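You operate a simulated robot arm through the tools that you are given. There is no shell and no other tool. Be economical: measure what you need, move in short steps, check, and stop when the job is done.

You run a simulated two-armed robot. Do the job below in one go: nothing can be reset, and whatever is moved stays where it is left.

Task
Wipe up the spill on the top of the steel table with the yellow cloth and put it back.

The check looks at the end state, three seconds after you hand in, the way a careful person would. Anything else that was tipped, shoved, dropped, spilled or broken makes it a failure. Flat cloth is picked up by pressing the open fingertips on it (5 to 10 N) and closing them slowly along it; thin cloth reads only 2 to 8 mm in the jaws.

Robot
Two 7-joint arms with two-finger parallel grippers on one trunk, on a base that drives. Base frame: it is fixed to the floor where the robot stands at the start and does not move with it; the origin is under the middle of the robot, x ahead of it, y to its left, z up. Readings come in mm, rad, newtons and seconds.
The left shoulder is at the start at [60, 189, 1153], the right one opposite. With the tool pointing down near the work surface each hand reaches from about 100 to 640 mm from the robot's upright axis, wherever it stands, measured 20 degrees to its own side. Payload 3.43 kg a hand.
The TCP of each hand is the grasp point between the finger pads, 30 mm short of the fingertips. In the tool frame z runs along the fingers and y along their closing line. Largest opening 94 mm; finger width 28, thickness 10; the body of the gripper, 50 by 96 mm, starts 55 mm behind the TCP.
Orientation is that of the tool frame in the base frame, as [roll, pitch, yaw] about the fixed x, y, z axes, in that order (R = Rz(yaw) Ry(pitch) Rx(roll)). With the fingers straight down and closing along the base's y, the tool's x points along the base's -x, its y along +y and its z along -z.

Tools
- The arms move only by the tool nudge_tool. It takes "left_commands", "right_commands" or both (then of equal length, played together; a hand with none holds still); each is a list that holds one entry, the list of rows, each a list of 7 numbers: the shift along the tool's x, y, z in mm, then the turn, a rotation vector about the tool's x, y, z in rad, then the gripper command, from -1 (fully open) to 1 (shut), values between in proportion. In form: [[[tx, ty, tz, rx, ry, rz, fingers], ...]]. A call has 1 to 20 rows; each row is the pose to reach, as a shift and turn from the pose commanded when the call began, along the tool's axes at that moment. Each row takes 0.2 s and may step no farther than 50 mm and 0.15 rad from the row before; otherwise, or with a gripper value out of range, the whole call is refused. A pose out of reach is approached as far as the arm can. The call stops where the force on the tool passes 40 N (or 10 N more than at its start, if that is more) or the arm is blocked; 0.2 s more then pass. The fingers move at their own pace (about 153 mm/s each) and stop on an object; they squeeze with about 41 N. The grip force told is the motor's: it shows also when the fingers shut on nothing. Time passes only in rows, and 0.2 s behind the last, so rows that repeat a pose let the fingers close. It gives the time, the measured TCP pose, the force on the tool (base axes), the opening and the grip force at its end, in the units of the frame above (readings bear some noise), with the torque about the TCP (base axes, N m) and any sound that the robot's microphone picked up.
- Cameras (640 x 400 px; columns grow to the right, rows downward): "scene" is now at [10.5, 16.5, 1698]; the picture's right is [0.22, -0.98, 0.00], its down [-0.80, -0.18, -0.57] and it looks along [0.56, 0.13, -0.82] (base axes); focal length 262 px, centre (320, 200). "left" rides on the left gripper at [76, -14, -102] in its tool frame; the picture's right is [0.18, 0.98, 0.00], its down [-0.75, 0.14, -0.64] and it looks along [-0.63, 0.12, 0.77] (tool axes); focal length 243 px, centre (320, 200). "right" rides on the right gripper at [76, 14, -102] in its tool frame; the picture's right is [-0.18, 0.98, 0.00], its down [-0.75, -0.14, -0.64] and it looks along [-0.63, -0.12, 0.77] (tool axes); focal length 243 px, centre (320, 200). There is no depth. A picture from a camera that has moved, and an enlarged one, comes with that camera's place and axes in the base frame and with its lens.
- capture(camera): a new picture of that camera. The clock stands still meanwhile.
- slide_trunk(by): slides the trunk up (or, below 0, down) by that many mm; the arms and the scene camera ride with it, the base frame stays. It gives what a move gives, with no picture.
- base_move(legs): drives the robot by 1 to 6 legs, each [ahead, left, turn to the left] in mm, mm and rad, along the robot's own axes; the way and the turn of a leg run together, so that a leg with both is an arc; at most 1500 mm and 3.142 rad a leg. The arms and the cameras ride along, it lands a little off, and it stops where it bumps. It gives what a move gives.
- aim_head(pan, tilt): turns the head with the scene camera to pan (to the left, within 1.501 rad either way) and tilt (down, from -0.506 to 1.204), counted from straight ahead of the robot. It gives what a move gives.
- zoom(camera, box): a new picture of the part [left, top, right, bottom] of that camera's present view, enlarged. The clock stands still meanwhile.
- job_done(): hands the job in; it is judged then, once.

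Go step by step. Nothing tells you exact positions but the pictures and the camera data: compare them with the known pose of the tool, close in by small moves and look again before you grip or let go. The budget is 120 turns and 108 pictures, counting those below and the enlarged ones. Unless the task says otherwise, let go and move clear before handing in, and close with one line.

The tools are called after "Call:" as a command line: name --argument value ..., lists and objects as JSON in quotes. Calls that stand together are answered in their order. nudge_tool: Moves the arms, as the interface text tells. Its arguments: {"type":"object","properties":{"left_commands":{"type":"array","items":{"type":"array","items":{"type":"array","items":{"type":"number"}}}},"right_commands":{"type":"array","items":{"type":"array","items":{"type":"array","items":{"type":"number"}}}}},"required":[]} The other tools are called the same way: slide_trunk (by) slides the trunk up or down; base_move (legs) drives the base; aim_head (pan, tilt) turns the head that bears the scene camera; capture (camera) takes a picture; zoom (camera, box) takes an enlarged picture of a part of a camera's view; job_done () hands the job in.

At the start:

```text
time: 0.0
left_position: [378.1, 223.1, 1071.9]
left_orientation: [-3.141, -0.001, 3.141]
left_contact_force: [-0.3, 0.4, 0.7]
left_moment: [-0.01, -0.01, 0.02]
left_grip_width: 94.0
left_gripper_force: 0.1
right_position: [334.1, -100.7, 1001.6]
right_orientation: [3.14, 0.001, -3.141]
right_contact_force: [0.1, 0.1, 0.8]
right_moment: [-0.02, -0.01, -0.01]
right_grip_width: 93.9
right_gripper_force: 0.0
trunk travel left (down, up): [-825.0, 165.0]
robot x, y, heading: [-2.3, 1.4, 0.005]
head pan, tilt: [0.222, 0.958]
```

scene: 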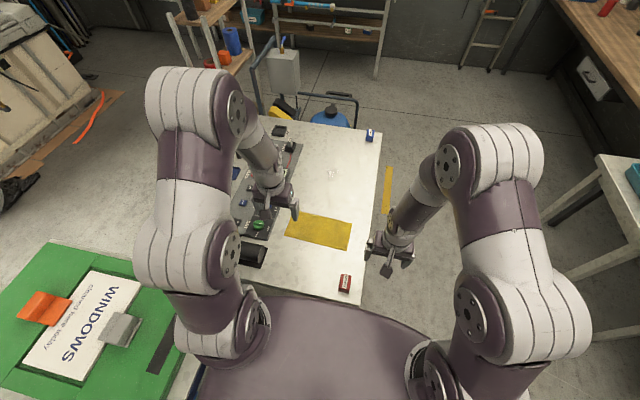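
right: 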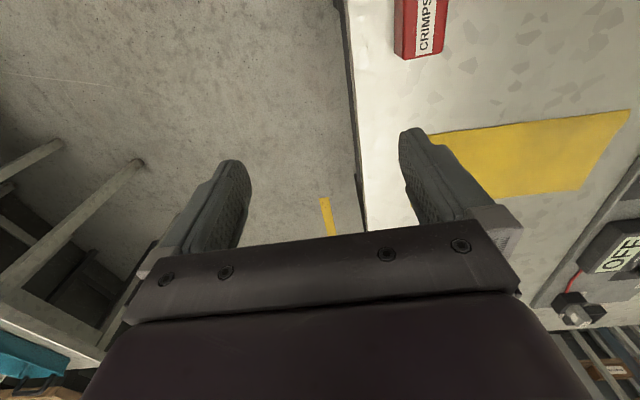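
left: 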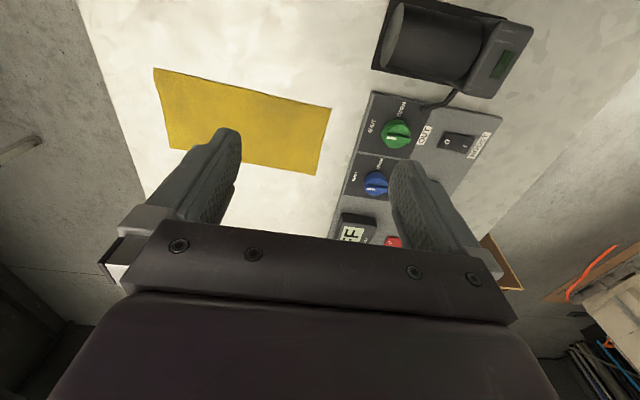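

I see a steel-topped table ahead with a yellow cloth on it, a control panel to the left and small boxes near the edges. I'll enlarge the view to find the spill.

Call:
zoom --camera "scene" --box '[220, 100, 420, 310]'

Call:
zoom --camera "right" --box '[340, 0, 640, 330]'

```text
1.90 times, centred on (320, 205) of scene
camera zoom: at [10.5, 16.5, 1698.0], right [0.22, -0.98, 0.0], down [-0.8, -0.18, -0.57], along [0.56, 0.13, -0.82], focal length 500 px, centre (320, 190)
```

zoom: 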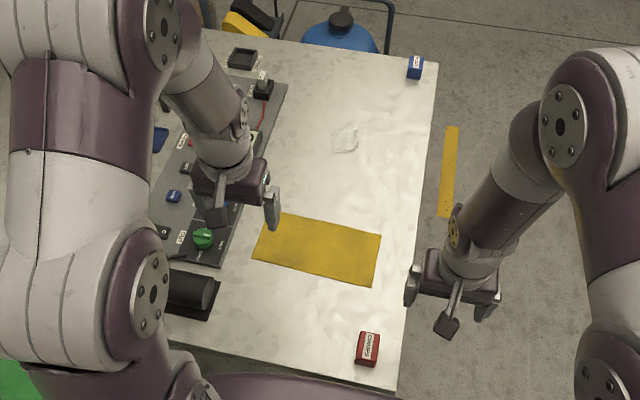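

```text
1.21 times, centred on (490, 165) of right
camera zoom: at [258.5, -85.9, 1102.7], right [0.18, 0.98, 0.0], down [0.75, -0.14, 0.64], along [0.63, -0.12, -0.77], focal length 294 px, centre (114, 242)
```

zoom: 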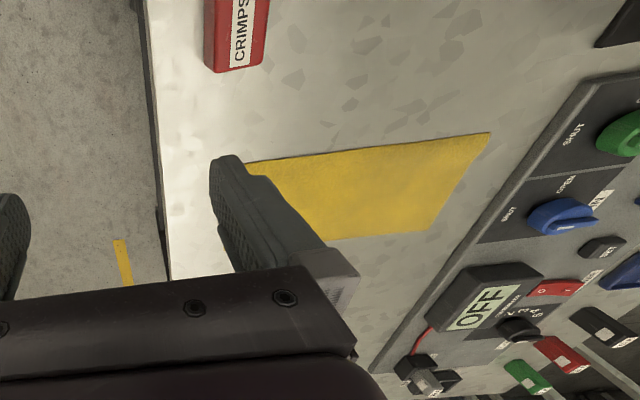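

The spill is a clear puddle near [766, 131], and the table top is at about z 816. The cloth spans about x 420–536, y 10–250. The spill is beyond straight-down reach, so I'll check how close the base is to the table before driving.

Call:
aim_head --pan 0 --tilt 1.2

Call:
capture --camera "scene"

Call:
aim_head --pan -0.9 --tilt 1.0

Call:
capture --camera "scene"

```text
time: 0.8
left_position: [378.4, 223.1, 1073.9]
left_orientation: [-3.14, 0.0, -3.141]
left_contact_force: [-0.3, 0.8, 0.6]
left_moment: [0.01, -0.02, 0.0]
left_grip_width: 94.1
left_gripper_force: 0.0
right_position: [334.6, -101.3, 1001.4]
right_orientation: [-3.14, -0.001, 3.141]
right_contact_force: [-0.5, -0.4, -0.3]
right_moment: [-0.02, -0.02, 0.02]
right_grip_width: 94.1
right_gripper_force: 0.0
trunk travel left (down, up): [-825.0, 165.0]
robot x, y, heading: [-2.6, -0.3, -0.001]
head pan, tilt: [0.0, 1.201]
```

```text
102 pictures are left
camera scene: at [-4.0, 0.6, 1682.5], right [0.0, -1.0, 0.0], down [-0.93, 0.0, -0.36], along [0.36, 0.0, -0.93], focal length 262 px, centre (320, 200)
```

scene: 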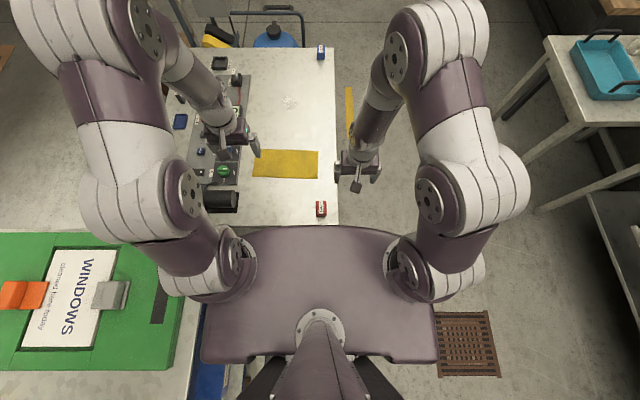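

```text
time: 2.0
left_position: [378.1, 223.3, 1072.2]
left_orientation: [3.14, 0.0, 3.14]
left_contact_force: [-0.8, -0.5, 0.4]
left_moment: [-0.01, 0.01, 0.0]
left_grip_width: 93.8
left_gripper_force: 0.0
right_position: [334.5, -100.8, 1000.1]
right_orientation: [-3.141, 0.001, -3.141]
right_contact_force: [0.5, 0.5, -0.4]
right_moment: [0.0, 0.02, 0.0]
right_grip_width: 93.9
right_gripper_force: 0.1
trunk travel left (down, up): [-825.0, 165.0]
robot x, y, heading: [-2.2, -3.1, 0.0]
head pan, tilt: [-0.901, 1.0]
```

```text
101 pictures are left
camera scene: at [-16.6, -54.0, 1695.1], right [-0.78, -0.62, 0.0], down [-0.52, 0.66, -0.54], along [0.34, -0.42, -0.84], focal length 262 px, centre (320, 200)
```

scene: 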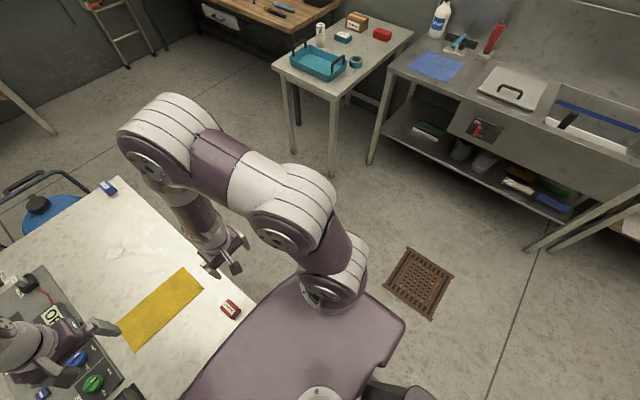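

There is also a steel sink bench on the right with a blue cloth. I'll look closer at it and at the table before deciding which one is meant.

Call:
zoom --camera "scene" --box '[360, 0, 640, 240]'

Call:
zoom --camera "scene" --box '[0, 160, 260, 360]'

Call:
zoom --camera "scene" --box '[260, 0, 420, 110]'

Call:
aim_head --pan 1.0 --tilt 0.9

Call:
capture --camera "scene"

Call:
aim_head --pan -1.5 --tilt 0.7

Call:
capture --camera "scene"

```text
1.67 times, centred on (500, 120) of scene
camera zoom: at [-16.6, -54.0, 1695.1], right [-0.78, -0.62, 0.0], down [-0.52, 0.66, -0.54], along [0.34, -0.42, -0.84], focal length 438 px, centre (20, 333)
```

zoom: 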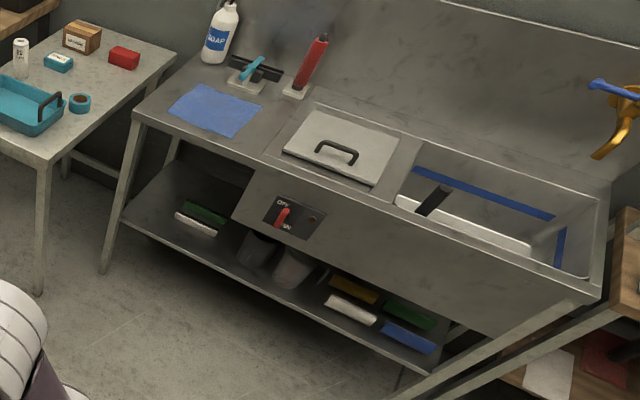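

```text
2.00 times, centred on (130, 260) of scene
camera zoom: at [-16.6, -54.0, 1695.1], right [-0.78, -0.62, 0.0], down [-0.52, 0.66, -0.54], along [0.34, -0.42, -0.84], focal length 525 px, centre (700, 80)
```

zoom: 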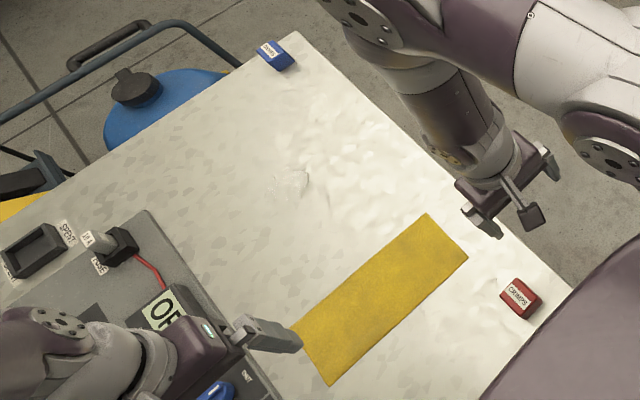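

```text
3.64 times, centred on (340, 55) of scene
camera zoom: at [-16.6, -54.0, 1695.1], right [-0.78, -0.62, 0.0], down [-0.52, 0.66, -0.54], along [0.34, -0.42, -0.84], focal length 954 px, centre (247, 727)
```

zoom: 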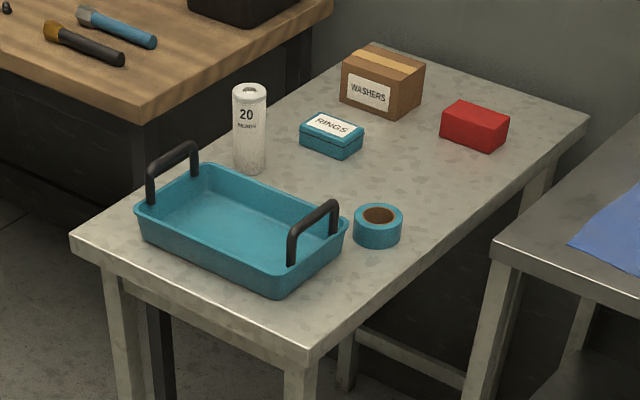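

```text
time: 3.8
left_position: [379.5, 222.7, 1071.6]
left_orientation: [-3.14, 0.0, -3.141]
left_contact_force: [0.3, -0.2, 0.6]
left_moment: [0.0, 0.0, 0.0]
left_grip_width: 93.9
left_gripper_force: 0.0
right_position: [335.2, -102.3, 1001.0]
right_orientation: [-3.141, 0.0, -3.141]
right_contact_force: [0.5, -0.1, 0.1]
right_moment: [-0.02, 0.02, 0.0]
right_grip_width: 93.8
right_gripper_force: 0.1
trunk travel left (down, up): [-825.0, 165.0]
robot x, y, heading: [-0.4, 0.6, 0.004]
head pan, tilt: [1.0, 0.901]
```

```text
97 pictures are left
camera scene: at [-19.1, 64.0, 1702.3], right [0.84, -0.54, 0.0], down [-0.42, -0.66, -0.62], along [0.34, 0.52, -0.78], focal length 262 px, centre (320, 200)
```

scene: 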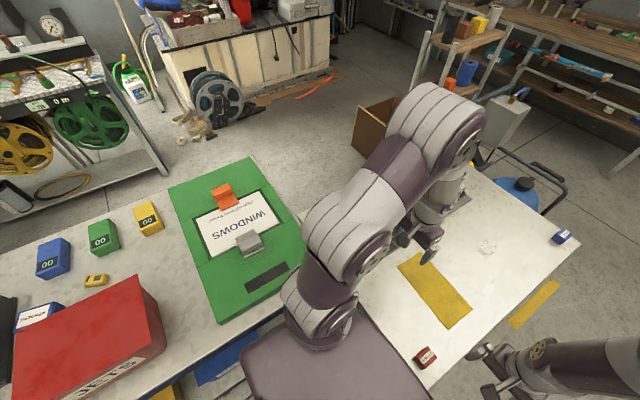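

```text
time: 6.1
left_position: [378.4, 222.9, 1072.2]
left_orientation: [-3.141, 0.0, 3.141]
left_contact_force: [-0.7, 0.4, 0.6]
left_moment: [0.01, 0.05, 0.0]
left_grip_width: 94.0
left_gripper_force: 0.1
right_position: [333.7, -99.7, 999.2]
right_orientation: [3.141, 0.0, 3.141]
right_contact_force: [0.2, 0.1, -0.1]
right_moment: [0.02, 0.03, -0.02]
right_grip_width: 94.3
right_gripper_force: 0.0
trunk travel left (down, up): [-825.0, 165.0]
robot x, y, heading: [0.4, -0.4, -0.001]
head pan, tilt: [-1.499, 0.7]
```

```text
96 pictures are left
camera scene: at [-53.8, -84.2, 1718.5], right [-1.0, -0.07, 0.0], down [-0.05, 0.64, -0.76], along [0.06, -0.76, -0.64], focal length 262 px, centre (320, 200)
```

scene: 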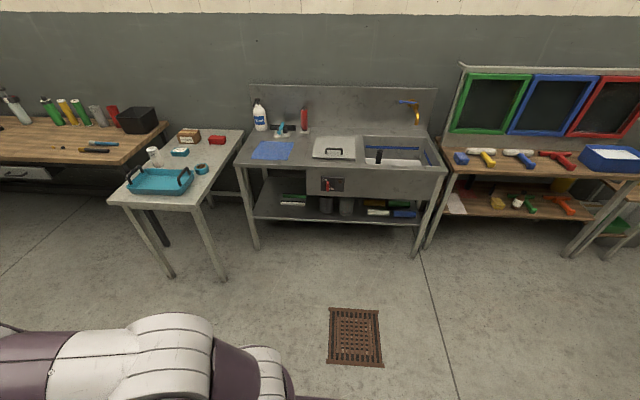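

The spill and cloth are both on the table ahead, and its right side (y < −50) is open floor. I'll drive to that side and face the table at about x 520, y −290, so the right arm reaches both.

Call:
base_move --legs '[[0, -600, 0], [0, 0, 1.571]]'

Call:
aim_head --pan 0 --tilt 0.8

Call:
capture --camera "scene"

```text
time: 13.3
left_position: [-222.1, -225.8, 1071.8]
left_orientation: [3.139, 0.0, -1.572]
left_contact_force: [0.1, 1.0, 0.0]
left_moment: [0.0, -0.02, 0.01]
left_grip_width: 93.7
left_gripper_force: 0.1
right_position: [100.8, -268.9, 1000.7]
right_orientation: [3.141, 0.0, -1.573]
right_contact_force: [0.2, 0.3, -0.2]
right_moment: [-0.04, 0.03, 0.01]
right_grip_width: 93.9
right_gripper_force: 0.0
trunk travel left (down, up): [-825.0, 165.0]
robot x, y, heading: [2.5, -603.4, 1.569]
head pan, tilt: [-1.499, 0.7]
```

```text
time: 14.9
left_position: [-222.5, -224.3, 1071.0]
left_orientation: [-3.141, -0.002, -1.573]
left_contact_force: [-0.6, -0.5, 0.0]
left_moment: [-0.03, -0.01, -0.02]
left_grip_width: 93.8
left_gripper_force: 0.1
right_position: [101.8, -269.2, 1001.3]
right_orientation: [-3.141, 0.001, -1.574]
right_contact_force: [0.6, 0.4, 0.3]
right_moment: [-0.02, 0.01, -0.04]
right_grip_width: 94.0
right_gripper_force: 0.1
trunk travel left (down, up): [-825.0, 165.0]
robot x, y, heading: [0.6, -606.7, 1.571]
head pan, tilt: [0.0, 0.799]
```

```text
95 pictures are left
camera scene: at [0.2, -582.1, 1710.2], right [1.0, 0.0, 0.0], down [0.0, -0.72, -0.7], along [0.0, 0.7, -0.72], focal length 262 px, centre (320, 200)
```

scene: 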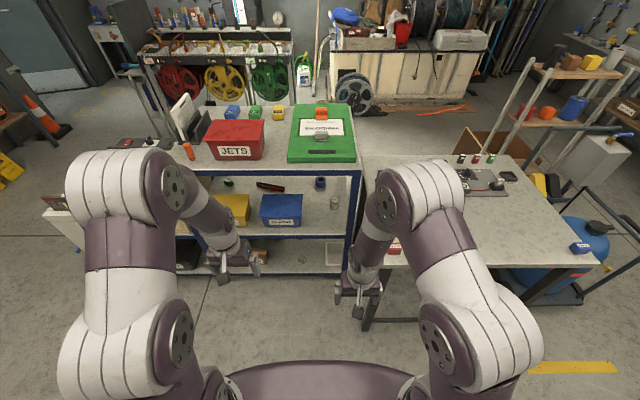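

The floor is clear. Next I'll move right along the table.

Call:
base_move --legs '[[0, -530, 0]]'

Call:
aim_head --pan 0 --tilt 0.95

Call:
capture --camera "scene"

```text
time: 18.0
left_position: [310.6, -225.0, 1071.1]
left_orientation: [-3.139, 0.0, -1.573]
left_contact_force: [0.3, 0.8, 0.3]
left_moment: [0.04, 0.0, -0.01]
left_grip_width: 93.9
left_gripper_force: 0.0
right_position: [633.2, -270.5, 1000.2]
right_orientation: [3.141, 0.0, -1.573]
right_contact_force: [0.2, -0.1, -0.2]
right_moment: [0.0, 0.03, 0.01]
right_grip_width: 93.7
right_gripper_force: 0.0
trunk travel left (down, up): [-825.0, 165.0]
robot x, y, heading: [533.6, -602.0, 1.567]
head pan, tilt: [0.0, 0.799]
```

```text
time: 18.7
left_position: [311.1, -225.7, 1072.3]
left_orientation: [-3.141, 0.0, -1.574]
left_contact_force: [0.2, -0.5, -0.4]
left_moment: [0.01, -0.01, 0.0]
left_grip_width: 94.0
left_gripper_force: 0.0
right_position: [633.6, -269.5, 1000.2]
right_orientation: [3.142, -0.001, -1.573]
right_contact_force: [0.2, 0.0, 0.0]
right_moment: [-0.01, -0.01, -0.01]
right_grip_width: 94.0
right_gripper_force: 0.1
trunk travel left (down, up): [-825.0, 165.0]
robot x, y, heading: [534.1, -604.0, 1.565]
head pan, tilt: [0.0, 0.949]
```

```text
94 pictures are left
camera scene: at [532.8, -591.2, 1698.7], right [1.0, 0.0, 0.0], down [0.0, -0.81, -0.58], along [0.0, 0.58, -0.81], focal length 262 px, centre (320, 200)
```

scene: 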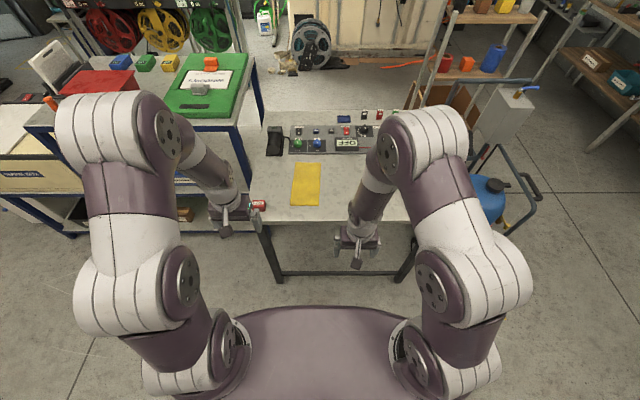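

The table edge is at y ≈ −60. I'll drive ahead 300 mm, which leaves about the clearance I had at the start.

Call:
base_move --legs '[[300, 0, 0]]'

Call:
capture --camera "scene"

Call:
capture --camera "right"

Call:
capture --camera "left"

```text
time: 20.8
left_position: [310.4, 72.9, 1072.4]
left_orientation: [-3.141, -0.001, -1.57]
left_contact_force: [-0.9, 0.2, 0.5]
left_moment: [-0.01, 0.01, 0.01]
left_grip_width: 94.1
left_gripper_force: 0.0
right_position: [634.0, 27.9, 999.5]
right_orientation: [-3.141, 0.002, -1.571]
right_contact_force: [0.1, -0.1, 0.2]
right_moment: [0.01, -0.02, -0.01]
right_grip_width: 94.5
right_gripper_force: 0.0
trunk travel left (down, up): [-825.0, 165.0]
robot x, y, heading: [532.0, -305.1, 1.57]
head pan, tilt: [0.0, 0.949]
```

```text
93 pictures are left
camera scene: at [532.6, -293.3, 1698.7], right [1.0, 0.0, 0.0], down [0.0, -0.81, -0.58], along [0.0, 0.58, -0.81], focal length 262 px, centre (320, 200)
```

scene: 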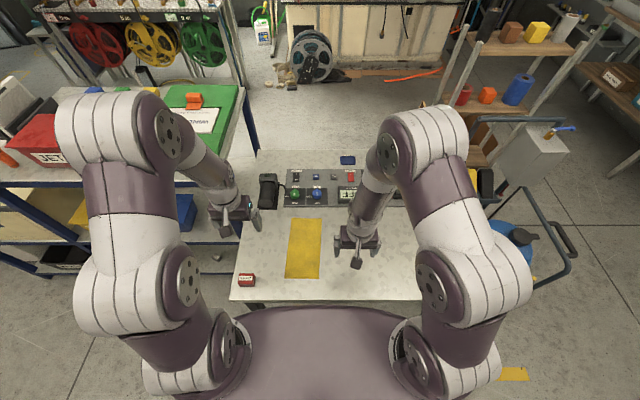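

```text
92 pictures are left
camera right: at [619.4, -47.5, 1102.9], right [-0.98, 0.18, 0.0], down [0.14, 0.75, 0.64], along [0.12, 0.63, -0.77], focal length 243 px, centre (320, 200)
```

right: 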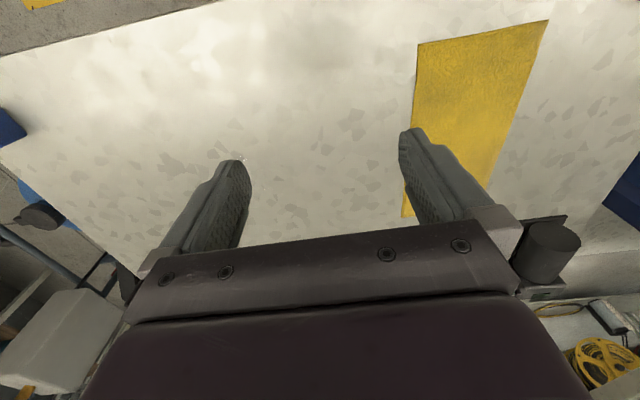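

```text
91 pictures are left
camera left: at [324.1, -3.3, 1175.2], right [-0.98, -0.18, 0.0], down [-0.14, 0.75, 0.64], along [-0.12, 0.63, -0.77], focal length 243 px, centre (320, 200)
```

left: 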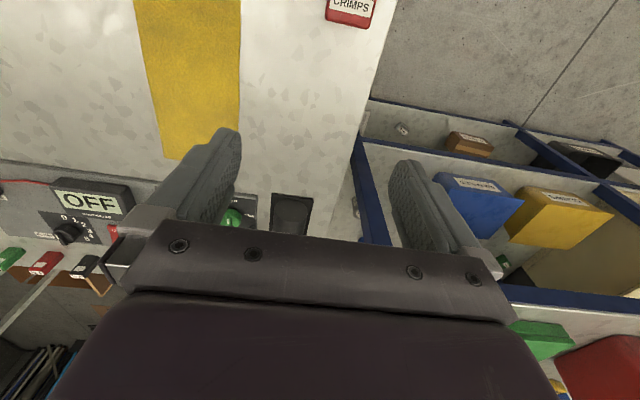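

The robot is well placed, and the cloth spans x 411–540, y 6–250. I'll move the left hand aside, hover the right hand over the cloth with a half-open grip, and look for the spill again.

Call:
nudge_tool --left_commands '[[[0, 20, -20, 0, 0, 0, -1], [0, 40, -40, 0, 0, 0, -1], [0, 60, -60, 0, 0, 0, -1], [0, 80, -60, 0, 0, 0, -1], [0, 80, -60, 0, 0, 0, -1], [0, 80, -60, 0, 0, 0, -1]]]' --right_commands '[[[-17, 25, 10, 0, 0, 0, -0.1], [-34, 50, 20, 0, 0, 0, -0.1], [-51, 75, 30, 0, 0, 0, -0.1], [-68, 100, 40, 0, 0, 0, -0.1], [-85, 125, 45, 0, 0, 0, -0.1], [-102, 145, 50, 0, 0, 0, -0.1]]]'

Call:
capture --camera "scene"

Call:
capture --camera "right"

Call:
zoom --camera "scene" --box '[220, 140, 440, 320]'

```text
time: 22.2
left_position: [230.0, 73.6, 1132.0]
left_orientation: [-3.142, 0.0, -1.571]
left_contact_force: [-1.1, 0.1, 0.4]
left_moment: [0.02, -0.02, 0.0]
left_grip_width: 94.2
left_gripper_force: 0.1
right_position: [488.9, 131.2, 949.2]
right_orientation: [3.14, 0.0, -1.571]
right_contact_force: [-0.3, -0.4, -0.3]
right_moment: [-0.02, -0.01, 0.0]
right_grip_width: 51.6
right_gripper_force: 0.0
trunk travel left (down, up): [-825.0, 165.0]
robot x, y, heading: [533.1, -307.4, 1.566]
head pan, tilt: [0.0, 0.949]
```

```text
90 pictures are left
camera scene: at [532.1, -291.5, 1698.7], right [1.0, 0.0, 0.0], down [0.0, -0.81, -0.58], along [0.0, 0.58, -0.81], focal length 262 px, centre (320, 200)
```

scene: 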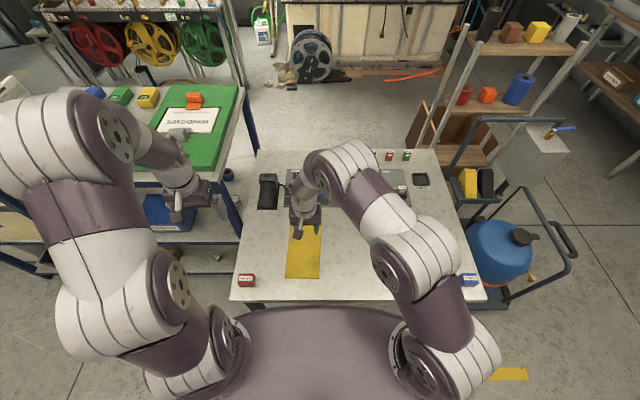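

```text
89 pictures are left
camera right: at [474.8, 55.4, 1052.0], right [-0.98, 0.18, 0.0], down [0.14, 0.75, 0.64], along [0.12, 0.63, -0.77], focal length 243 px, centre (320, 200)
```

right: 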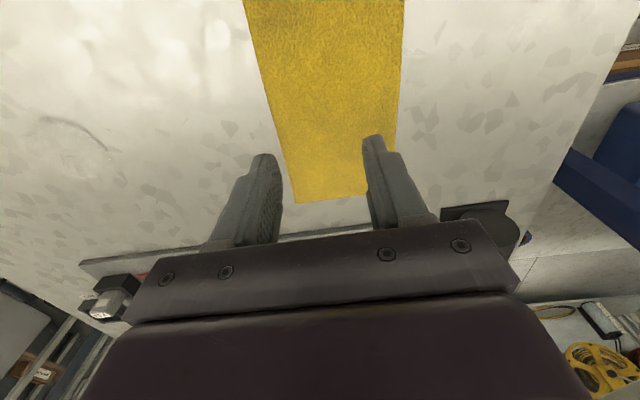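

```text
2.22 times, centred on (330, 230) of scene
camera zoom: at [532.1, -291.5, 1698.7], right [1.0, 0.0, 0.0], down [0.0, -0.81, -0.58], along [0.0, 0.58, -0.81], focal length 583 px, centre (298, 133)
```

zoom: 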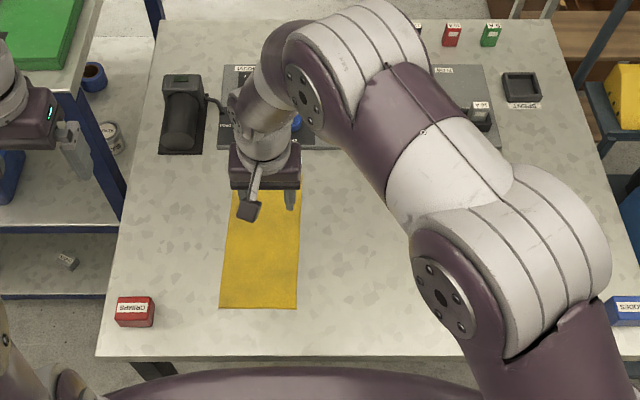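

The spill is now visible at about [752, 122], roughly 40 mm in radius. I'll lower the right hand over the cloth's middle.

Call:
nudge_tool --right_commands '[[[0, 7, 30, 0, 0, 0, -0.1], [0, 13, 60, 0, 0, 0, -0.1], [0, 13, 80, 0, 0, 0, -0.1], [0, 13, 89, 0, 0, 0, -0.1], [0, 13, 93, 0, 0, 0, -0.1], [0, 13, 93, 0, 0, 0, -0.1]]]'

Call:
capture --camera "right"

```text
time: 23.6
left_position: [231.3, 72.8, 1131.4]
left_orientation: [3.141, 0.0, -1.571]
left_contact_force: [-0.5, 0.2, 0.8]
left_moment: [0.02, -0.03, 0.02]
left_grip_width: 94.2
left_gripper_force: 0.0
right_position: [475.6, 130.9, 856.4]
right_orientation: [3.14, 0.0, -1.571]
right_contact_force: [0.3, -0.2, 0.2]
right_moment: [0.0, 0.04, -0.02]
right_grip_width: 51.8
right_gripper_force: 0.1
trunk travel left (down, up): [-825.0, 165.0]
robot x, y, heading: [533.3, -305.2, 1.575]
head pan, tilt: [0.0, 0.949]
```

```text
87 pictures are left
camera right: at [461.8, 54.9, 959.5], right [-0.98, 0.18, 0.0], down [0.14, 0.75, 0.64], along [0.12, 0.63, -0.77], focal length 243 px, centre (320, 200)
```

right: 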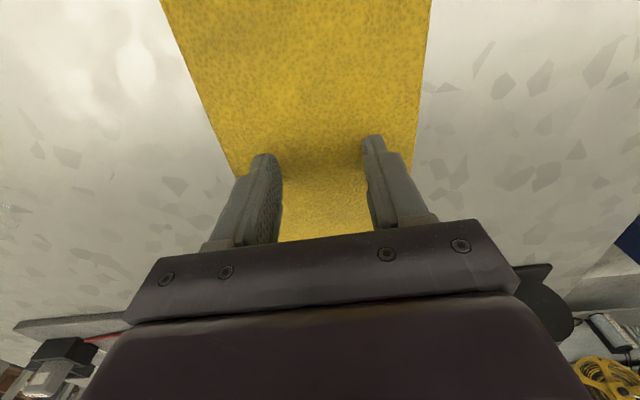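

The hand is centred on the cloth, about 10 mm above it. I'll go down in small steps until it touches.

Call:
nudge_tool --right_commands '[[[0, 0, 2, 0, 0, 0, -0.1], [0, 0, 4, 0, 0, 0, -0.1], [0, 0, 6, 0, 0, 0, -0.1], [0, 0, 8, 0, 0, 0, -0.1], [0, 0, 8, 0, 0, 0, -0.1]]]'

```text
time: 24.8
left_position: [231.2, 71.7, 1132.9]
left_orientation: [-3.141, 0.001, -1.57]
left_contact_force: [-0.2, -0.1, 0.4]
left_moment: [-0.02, -0.03, 0.0]
left_grip_width: 93.9
left_gripper_force: 0.0
right_position: [474.3, 131.2, 851.5]
right_orientation: [3.14, 0.004, -1.572]
right_contact_force: [1.9, 0.4, 19.2]
right_moment: [-0.07, -0.35, 0.03]
right_grip_width: 51.9
right_gripper_force: 0.1
trunk travel left (down, up): [-825.0, 165.0]
robot x, y, heading: [530.6, -304.9, 1.567]
head pan, tilt: [0.0, 0.949]
```

Contact comes at about z 852 with 19 N. I'll ease off to about 8 N and close slowly.

Call:
nudge_tool --right_commands '[[[0, 0, -1.8, 0, 0, 0, -0.1], [0, 0, -1.8, 0, 0, 0, 0], [0, 0, -1.8, 0, 0, 0, 0.1], [0, 0, -1.8, 0, 0, 0, 0.2], [0, 0, -1.8, 0, 0, 0, 0.3], [0, 0, -1.8, 0, 0, 0, 0.4], [0, 0, -1.8, 0, 0, 0, 0.5], [0, 0, -1.8, 0, 0, 0, 0.6], [0, 0, -1.8, 0, 0, 0, 0.7], [0, 0, -1.8, 0, 0, 0, 0.8], [0, 0, -1.8, 0, 0, 0, 0.9], [0, 0, -1.8, 0, 0, 0, 1], [0, 0, -1.8, 0, 0, 0, 1], [0, 0, -1.8, 0, 0, 0, 1]]]'

Call:
capture --camera "right"

```text
time: 27.8
left_position: [230.4, 72.4, 1132.1]
left_orientation: [-3.14, -0.002, -1.571]
left_contact_force: [-0.2, -0.4, -0.3]
left_moment: [0.03, -0.01, 0.0]
left_grip_width: 94.2
left_gripper_force: 0.1
right_position: [476.1, 131.2, 851.8]
right_orientation: [3.141, -0.001, -1.57]
right_contact_force: [0.0, 0.6, 5.2]
right_moment: [0.01, 0.03, 0.0]
right_grip_width: 2.7
right_gripper_force: 37.5
trunk travel left (down, up): [-825.0, 165.0]
robot x, y, heading: [533.0, -304.0, 1.57]
head pan, tilt: [0.0, 0.949]
```

```text
86 pictures are left
camera right: at [461.5, 55.2, 953.9], right [-0.98, 0.18, 0.0], down [0.14, 0.75, 0.64], along [0.12, 0.63, -0.77], focal length 243 px, centre (320, 200)
```

right: 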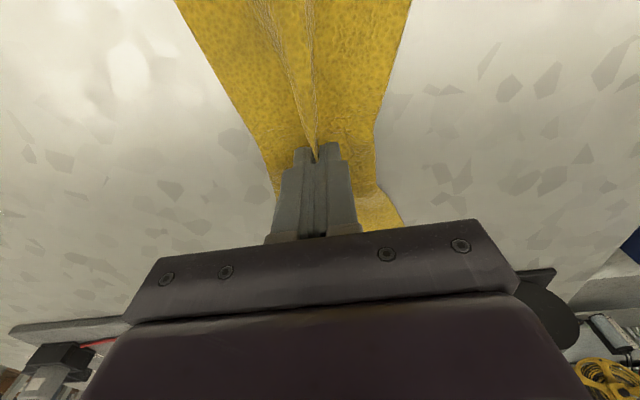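

The cloth is gripped at 2.7 mm. I'll drag it just above the surface towards the spill.

Call:
nudge_tool --right_commands '[[[0, 0, -4, 0, 0, 0, 1], [0, -20, -4, 0, 0, 0, 1], [0, -40, -4, 0, 0, 0, 1], [0, -60, -4, 0, 0, 0, 1], [0, -80, -4, 0, 0, 0, 1], [0, -100, -4, 0, 0, 0, 1], [0, -120, -4, 0, 0, 0, 1], [0, -140, -4, 0, 0, 0, 1], [0, -160, -4, 0, 0, 0, 1], [0, -180, -4, 0, 0, 0, 1]]]'

Call:
capture --camera "right"

Call:
capture --camera "left"

Call:
zoom --camera "scene" --box '[220, 140, 500, 320]'

```text
time: 30.0
left_position: [230.8, 73.9, 1133.3]
left_orientation: [3.14, 0.001, -1.57]
left_contact_force: [0.7, 1.1, -0.5]
left_moment: [0.02, -0.01, 0.0]
left_grip_width: 93.9
left_gripper_force: 0.1
right_position: [656.4, 131.2, 854.9]
right_orientation: [-3.141, -0.001, -1.57]
right_contact_force: [0.1, 0.6, 0.4]
right_moment: [0.02, 0.02, -0.05]
right_grip_width: 3.0
right_gripper_force: 37.2
trunk travel left (down, up): [-825.0, 165.0]
robot x, y, heading: [526.2, -306.6, 1.571]
head pan, tilt: [0.0, 0.949]
```

```text
85 pictures are left
camera right: at [642.0, 55.8, 957.3], right [-0.98, 0.18, 0.0], down [0.14, 0.75, 0.64], along [0.12, 0.63, -0.77], focal length 243 px, centre (320, 200)
```

right: 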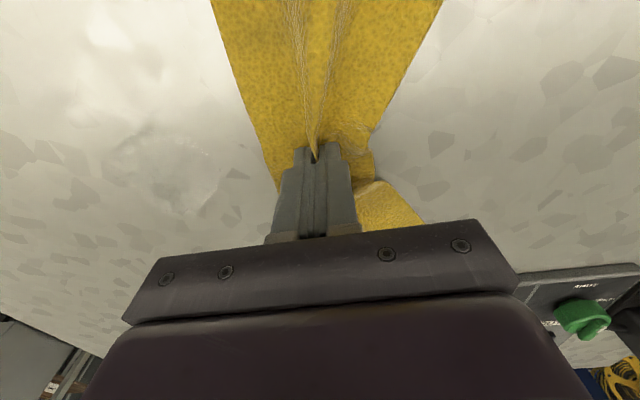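

```text
84 pictures are left
camera left: at [244.8, -2.0, 1234.8], right [-0.98, -0.18, 0.0], down [-0.14, 0.75, 0.64], along [-0.12, 0.63, -0.77], focal length 243 px, centre (320, 200)
```

left: 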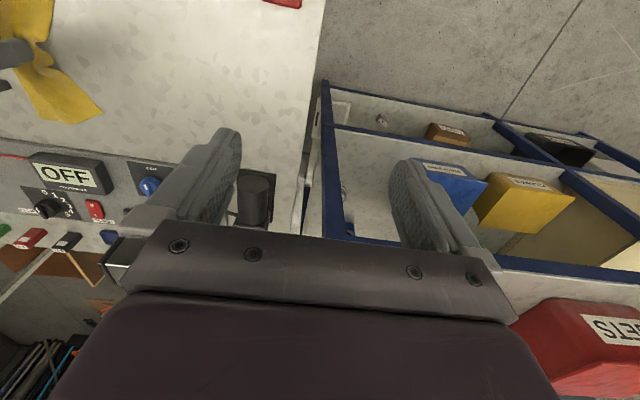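

```text
2.22 times, centred on (360, 230) of scene
camera zoom: at [533.5, -292.1, 1698.7], right [1.0, 0.0, 0.0], down [0.0, -0.81, -0.58], along [0.0, 0.58, -0.81], focal length 583 px, centre (231, 133)
```

zoom: 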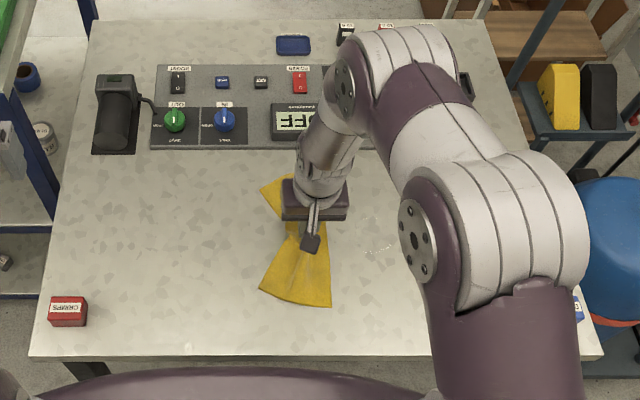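

The spill covers about x 722–790, y 88–165. I'll press lightly and wipe back and forth across it.

Call:
nudge_tool --right_commands '[[[18, -17, 0, 0, 0, 0, 1], [36, -34, 0, 0, 0, 0, 1], [36, -34, 4.5, 0, 0, 0, 1], [36, -64, 4.5, 0, 0, 0, 1], [36, -94, 4.5, 0, 0, 0, 1], [36, -124, 4.5, 0, 0, 0, 1], [36, -154, 4.5, 0, 0, 0, 1], [16, -154, 4.5, 0, 0, 0, 1], [16, -124, 4.5, 0, 0, 0, 1], [16, -94, 4.5, 0, 0, 0, 1], [16, -64, 4.5, 0, 0, 0, 1], [16, -34, 4.5, 0, 0, 0, 1]]]'

Call:
capture --camera "right"

```text
time: 32.6
left_position: [229.9, 71.2, 1131.5]
left_orientation: [3.141, 0.002, -1.57]
left_contact_force: [0.1, 0.7, -0.1]
left_moment: [0.01, 0.02, -0.02]
left_grip_width: 94.1
left_gripper_force: 0.0
right_position: [689.6, 113.7, 850.4]
right_orientation: [-3.14, 0.001, -1.571]
right_contact_force: [6.1, -0.1, 21.8]
right_moment: [-0.03, -0.17, 0.02]
right_grip_width: 2.9
right_gripper_force: 37.1
trunk travel left (down, up): [-825.0, 165.0]
robot x, y, heading: [535.9, -305.4, 1.568]
head pan, tilt: [0.0, 0.949]
```

```text
82 pictures are left
camera right: at [674.6, 38.1, 953.6], right [-0.98, 0.18, 0.0], down [0.14, 0.75, 0.64], along [0.12, 0.63, -0.77], focal length 243 px, centre (320, 200)
```

right: 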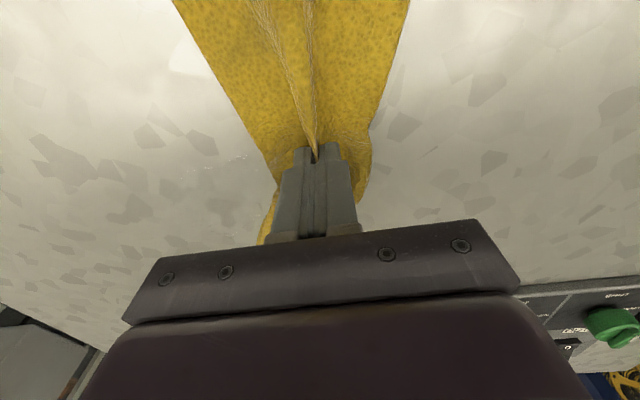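

The wipe is working and most of the puddle is gone. I'll ease the pressure a little and do the far half.

Call:
nudge_tool --right_commands '[[[-21, 0, -1, 0, 0, 0, 1], [-21, -30, -1, 0, 0, 0, 1], [-21, -60, -1, 0, 0, 0, 1], [-21, -90, -1, 0, 0, 0, 1], [-21, -120, -1, 0, 0, 0, 1], [-39, -120, -1, 0, 0, 0, 1], [-39, -90, -1, 0, 0, 0, 1], [-39, -60, -1, 0, 0, 0, 1], [-39, -30, -1, 0, 0, 0, 1], [-57, -30, -1, 0, 0, 0, 1], [-57, -60, -1, 0, 0, 0, 1], [-57, -90, -1, 0, 0, 0, 1], [-57, -60, -1, 0, 0, 0, 1], [-57, -30, -1, 0, 0, 0, 1], [-37, 0, -1, 0, 0, 0, 1], [-17, 20, -1, 0, 0, 0, 1], [-17, 40, -4, 0, 0, 0, 1]]]'

Call:
capture --camera "right"

Call:
zoom --camera "right" --box '[0, 60, 290, 280]'

```text
time: 36.2
left_position: [229.8, 74.5, 1131.9]
left_orientation: [-3.14, 0.001, -1.571]
left_contact_force: [0.8, -0.7, -0.1]
left_moment: [0.03, 0.02, -0.05]
left_grip_width: 94.1
left_gripper_force: 0.0
right_position: [650.9, 132.1, 854.4]
right_orientation: [3.141, -0.002, -1.57]
right_contact_force: [-0.1, 0.0, 0.7]
right_moment: [-0.01, 0.03, 0.01]
right_grip_width: 2.7
right_gripper_force: 37.8
trunk travel left (down, up): [-825.0, 165.0]
robot x, y, heading: [530.3, -307.0, 1.569]
head pan, tilt: [0.0, 0.949]
```

```text
81 pictures are left
camera right: at [635.5, 56.3, 956.8], right [-0.98, 0.18, 0.0], down [0.14, 0.75, 0.64], along [0.12, 0.63, -0.77], focal length 243 px, centre (320, 200)
```

right: 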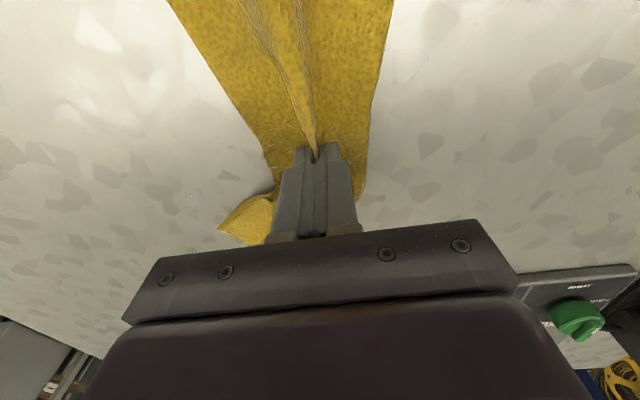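

```text
1.82 times, centred on (145, 170) of right
camera zoom: at [635.5, 56.3, 956.8], right [-0.98, 0.18, 0.0], down [0.14, 0.75, 0.64], along [0.12, 0.63, -0.77], focal length 441 px, centre (638, 254)
```

zoom: 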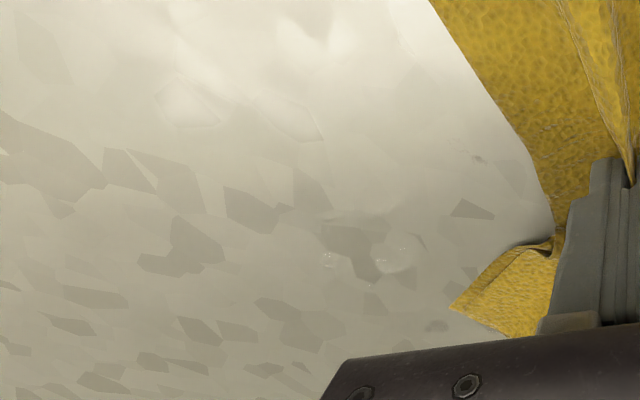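

A few droplets remain near [751–777, 149] and there's a faint streak near y 128. I'll make another set of strokes with a bit more pressure.

Call:
nudge_tool --right_commands '[[[-9, -25, 0, 0, 0, 0, 1], [-17, -49, 2, 0, 0, 0, 1], [-17, -64, 4.2, 0, 0, 0, 1], [-17, -89, 4.2, 0, 0, 0, 1], [-17, -114, 4.2, 0, 0, 0, 1], [-17, -139, 4.2, 0, 0, 0, 1], [-28, -154, 4.2, 0, 0, 0, 1], [-28, -129, 4.2, 0, 0, 0, 1], [-28, -104, 4.2, 0, 0, 0, 1], [-28, -79, 4.2, 0, 0, 0, 1], [-6, -60, 4.2, 0, 0, 0, 1], [-6, -85, 4.2, 0, 0, 0, 1], [-6, -110, 4.2, 0, 0, 0, 1], [-6, -140, 4.2, 0, 0, 0, 1], [6, -140, 4.2, 0, 0, 0, 1], [6, -110, 4.2, 0, 0, 0, 1], [6, -80, 4.2, 0, 0, 0, 1], [6, -50, 4.2, 0, 0, 0, 1], [3, -20, 4.2, 0, 0, 0, 1], [0, 0, 0, 0, 0, 0, 1]]]'

Call:
zoom --camera "right" --box '[0, 60, 290, 280]'

```text
time: 40.4
left_position: [230.0, 73.9, 1131.7]
left_orientation: [3.141, -0.002, -1.571]
left_contact_force: [-0.1, -0.1, -0.5]
left_moment: [0.02, 0.01, 0.01]
left_grip_width: 93.9
left_gripper_force: 0.0
right_position: [647.1, 130.0, 851.8]
right_orientation: [-3.138, -0.005, -1.57]
right_contact_force: [-0.6, -0.3, 0.2]
right_moment: [0.0, -0.03, -0.03]
right_grip_width: 2.7
right_gripper_force: 37.3
trunk travel left (down, up): [-825.0, 165.0]
robot x, y, heading: [533.0, -305.0, 1.573]
head pan, tilt: [0.0, 0.949]
```

```text
1.82 times, centred on (145, 170) of right
camera zoom: at [633.8, 55.4, 955.0], right [-0.98, 0.18, 0.0], down [0.14, 0.76, 0.64], along [0.12, 0.63, -0.77], focal length 441 px, centre (638, 254)
```

zoom: 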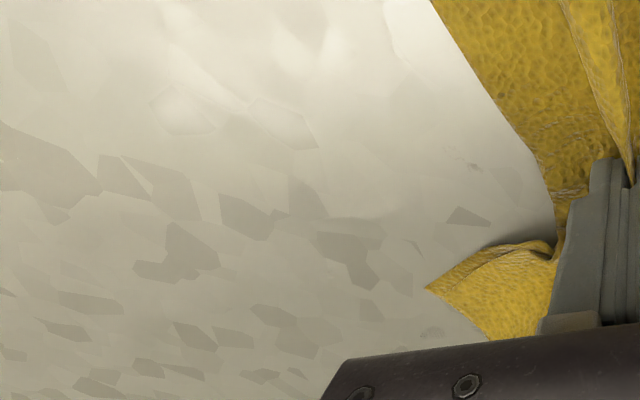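

The wiped area looks clean. I'll pull the cloth part-way back and look over the whole area, including what the hand was covering.

Call:
nudge_tool --right_commands '[[[0, 20, 0, 0, 0, 0, 1], [0, 40, 0, 0, 0, 0, 1], [0, 60, 0, 0, 0, 0, 1], [0, 80, 0, 0, 0, 0, 1], [0, 80, 0, 0, 0, 0, 1]]]'

Call:
capture --camera "right"

Call:
zoom --camera "right" --box '[0, 50, 290, 250]'

Call:
zoom --camera "scene" --box '[260, 160, 480, 310]'

```text
time: 41.6
left_position: [230.1, 73.1, 1131.8]
left_orientation: [-3.141, 0.001, -1.571]
left_contact_force: [0.2, 0.2, 0.5]
left_moment: [0.0, 0.02, 0.05]
left_grip_width: 94.1
left_gripper_force: 0.1
right_position: [570.1, 132.7, 854.9]
right_orientation: [3.139, 0.0, -1.572]
right_contact_force: [0.0, 0.1, 0.2]
right_moment: [0.06, 0.0, -0.04]
right_grip_width: 2.7
right_gripper_force: 37.4
trunk travel left (down, up): [-825.0, 165.0]
robot x, y, heading: [535.6, -309.5, 1.571]
head pan, tilt: [0.0, 0.949]
```

```text
78 pictures are left
camera right: at [555.6, 56.8, 957.3], right [-0.98, 0.18, 0.0], down [0.14, 0.75, 0.64], along [0.12, 0.63, -0.77], focal length 243 px, centre (320, 200)
```

right: 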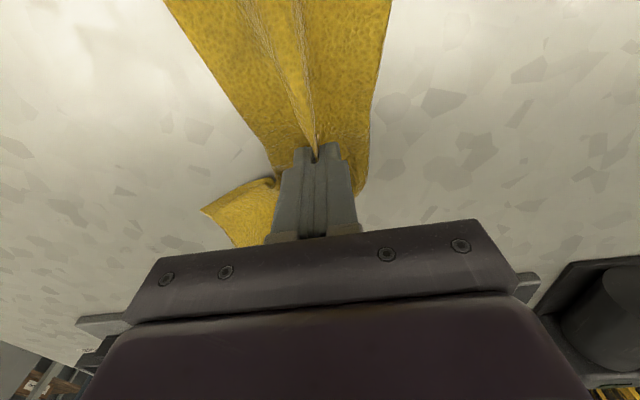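

```text
2.00 times, centred on (145, 150) of right
camera zoom: at [555.6, 56.8, 957.3], right [-0.98, 0.18, 0.0], down [0.14, 0.75, 0.64], along [0.12, 0.63, -0.77], focal length 485 px, centre (670, 300)
```

zoom: 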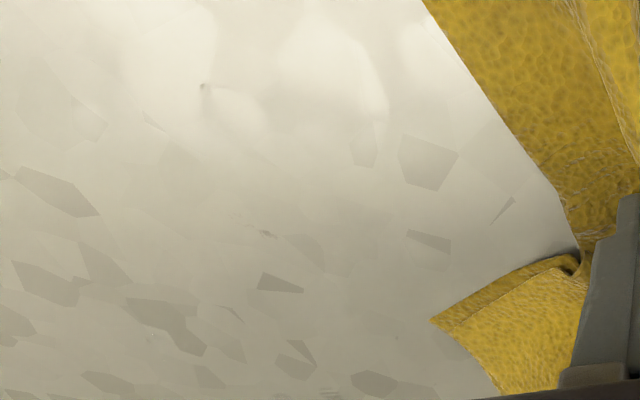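

```text
2.67 times, centred on (370, 235) of scene
camera zoom: at [533.2, -292.0, 1698.7], right [1.0, 0.0, 0.0], down [0.0, -0.81, -0.58], along [0.0, 0.58, -0.81], focal length 700 px, centre (187, 107)
```

zoom: 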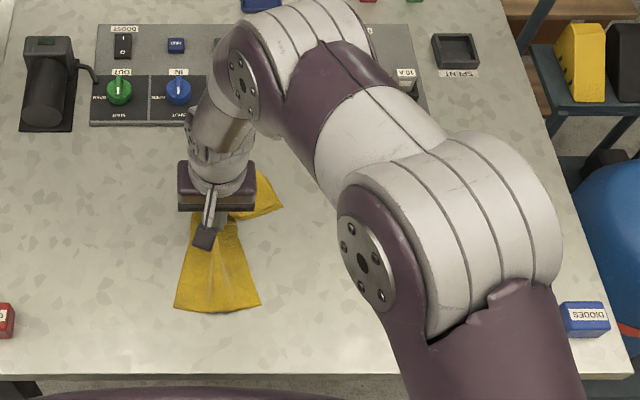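

The spill is gone; the two specks left are fixed marks in the table. I'll drag the cloth back to its original place, overshooting a bit so the trailing end straightens.

Call:
nudge_tool --right_commands '[[[0, 25, 0, 0, 0, 0, 1], [0, 50, 0, 0, 0, 0, 1], [0, 75, 0, 0, 0, 0, 1], [0, 100, 0, 0, 0, 0, 1], [0, 125, 0, 0, 0, 0, 1], [0, 140, 0, 0, 0, 0, 1], [0, 125, 0, 0, 0, 0, 1], [0, 110, 0, 0, 0, 0, 1], [0, 94, 0, 0, 0, 0, 1], [0, 94, 0, 0, 0, 0, 1]]]'

Call:
zoom --camera "scene" --box '[220, 160, 440, 310]'

Call:
capture --camera "right"

Call:
capture --camera "left"

```text
time: 43.8
left_position: [230.0, 73.8, 1131.6]
left_orientation: [-3.141, 0.001, -1.572]
left_contact_force: [-0.6, -1.1, -0.3]
left_moment: [-0.03, 0.03, -0.01]
left_grip_width: 94.1
left_gripper_force: 0.1
right_position: [475.7, 132.3, 855.0]
right_orientation: [-3.141, -0.001, -1.569]
right_contact_force: [0.6, -0.1, 0.1]
right_moment: [0.02, -0.04, 0.0]
right_grip_width: 2.5
right_gripper_force: 36.7
trunk travel left (down, up): [-825.0, 165.0]
robot x, y, heading: [531.5, -303.0, 1.575]
head pan, tilt: [0.0, 0.949]
```

```text
2.67 times, centred on (330, 235) of scene
camera zoom: at [532.3, -292.2, 1698.7], right [1.0, 0.0, 0.0], down [0.0, -0.81, -0.58], along [0.0, 0.58, -0.81], focal length 700 px, centre (293, 107)
```

zoom: 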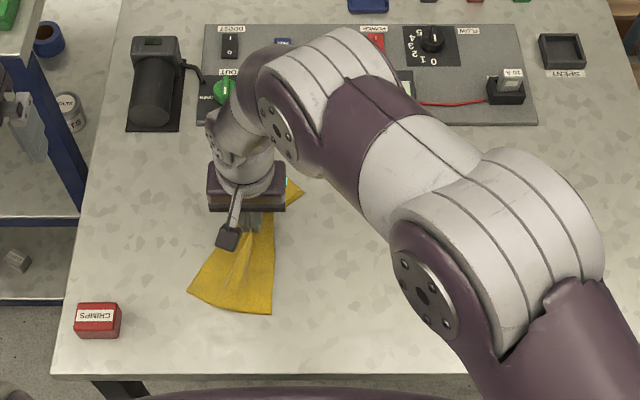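

```text
74 pictures are left
camera right: at [461.5, 56.1, 956.8], right [-0.98, 0.18, 0.0], down [0.14, 0.75, 0.64], along [0.12, 0.63, -0.77], focal length 243 px, centre (320, 200)
```

right: 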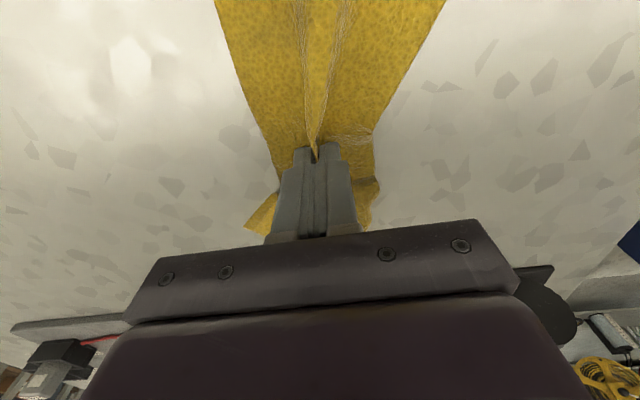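

```text
73 pictures are left
camera left: at [244.0, -2.0, 1234.6], right [-0.98, -0.18, 0.0], down [-0.14, 0.75, 0.64], along [-0.12, 0.63, -0.77], focal length 243 px, centre (320, 200)
```

left: 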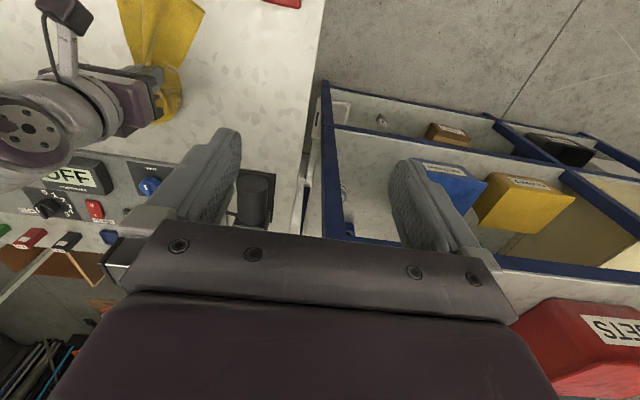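

The cloth is back in place. I'll lower to the surface, open slowly, lift and look.

Call:
nudge_tool --right_commands '[[[0, 0, 2.5, 0, 0, 0, 1], [0, 0, 2.5, 0, 0, 0, 0.8], [0, 0, 2.5, 0, 0, 0, 0.5], [0, 0, 2.5, 0, 0, 0, 0.2], [0, 0, 2.5, 0, 0, 0, -0.1], [0, 0, 2.5, 0, 0, 0, -0.3], [0, 0, 0, 0, 0, 0, -0.3], [0, 0, -15, 0, 0, 0, -0.3], [0, 0, -40, 0, 0, 0, -0.3], [0, 0, -80, 0, 0, 0, -0.3], [25, -40, -100, 0, 0, 0, -0.3], [50, -80, -110, 0, 0, 0, -0.3], [75, -120, -120, 0, 0, 0, -0.3], [100, -160, -120, 0, 0, 0, -0.3]]]'

Call:
zoom --camera "scene" --box '[220, 160, 440, 310]'

Call:
capture --camera "right"

Call:
capture --camera "left"

```text
refused: row 11 steps farther than a row can; nothing moved
```

```text
2.67 times, centred on (330, 235) of scene
camera zoom: at [532.3, -292.2, 1698.7], right [1.0, 0.0, 0.0], down [0.0, -0.81, -0.58], along [0.0, 0.58, -0.81], focal length 700 px, centre (293, 107)
```

zoom: 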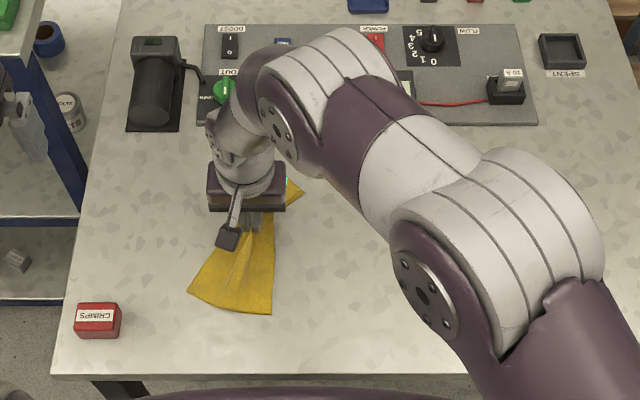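

```text
71 pictures are left
camera right: at [461.5, 56.1, 956.8], right [-0.98, 0.18, 0.0], down [0.14, 0.75, 0.64], along [0.12, 0.63, -0.77], focal length 243 px, centre (320, 200)
```

right: 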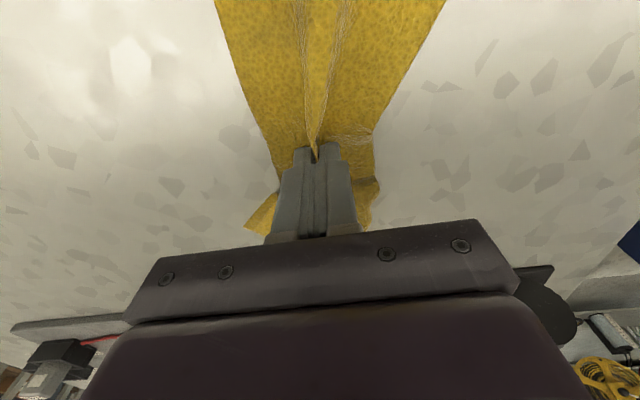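

```text
70 pictures are left
camera left: at [244.0, -2.0, 1234.6], right [-0.98, -0.18, 0.0], down [-0.14, 0.75, 0.64], along [-0.12, 0.63, -0.77], focal length 243 px, centre (320, 200)
```

left: 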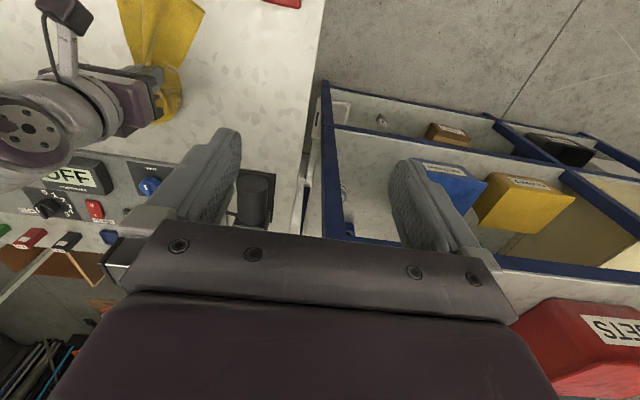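

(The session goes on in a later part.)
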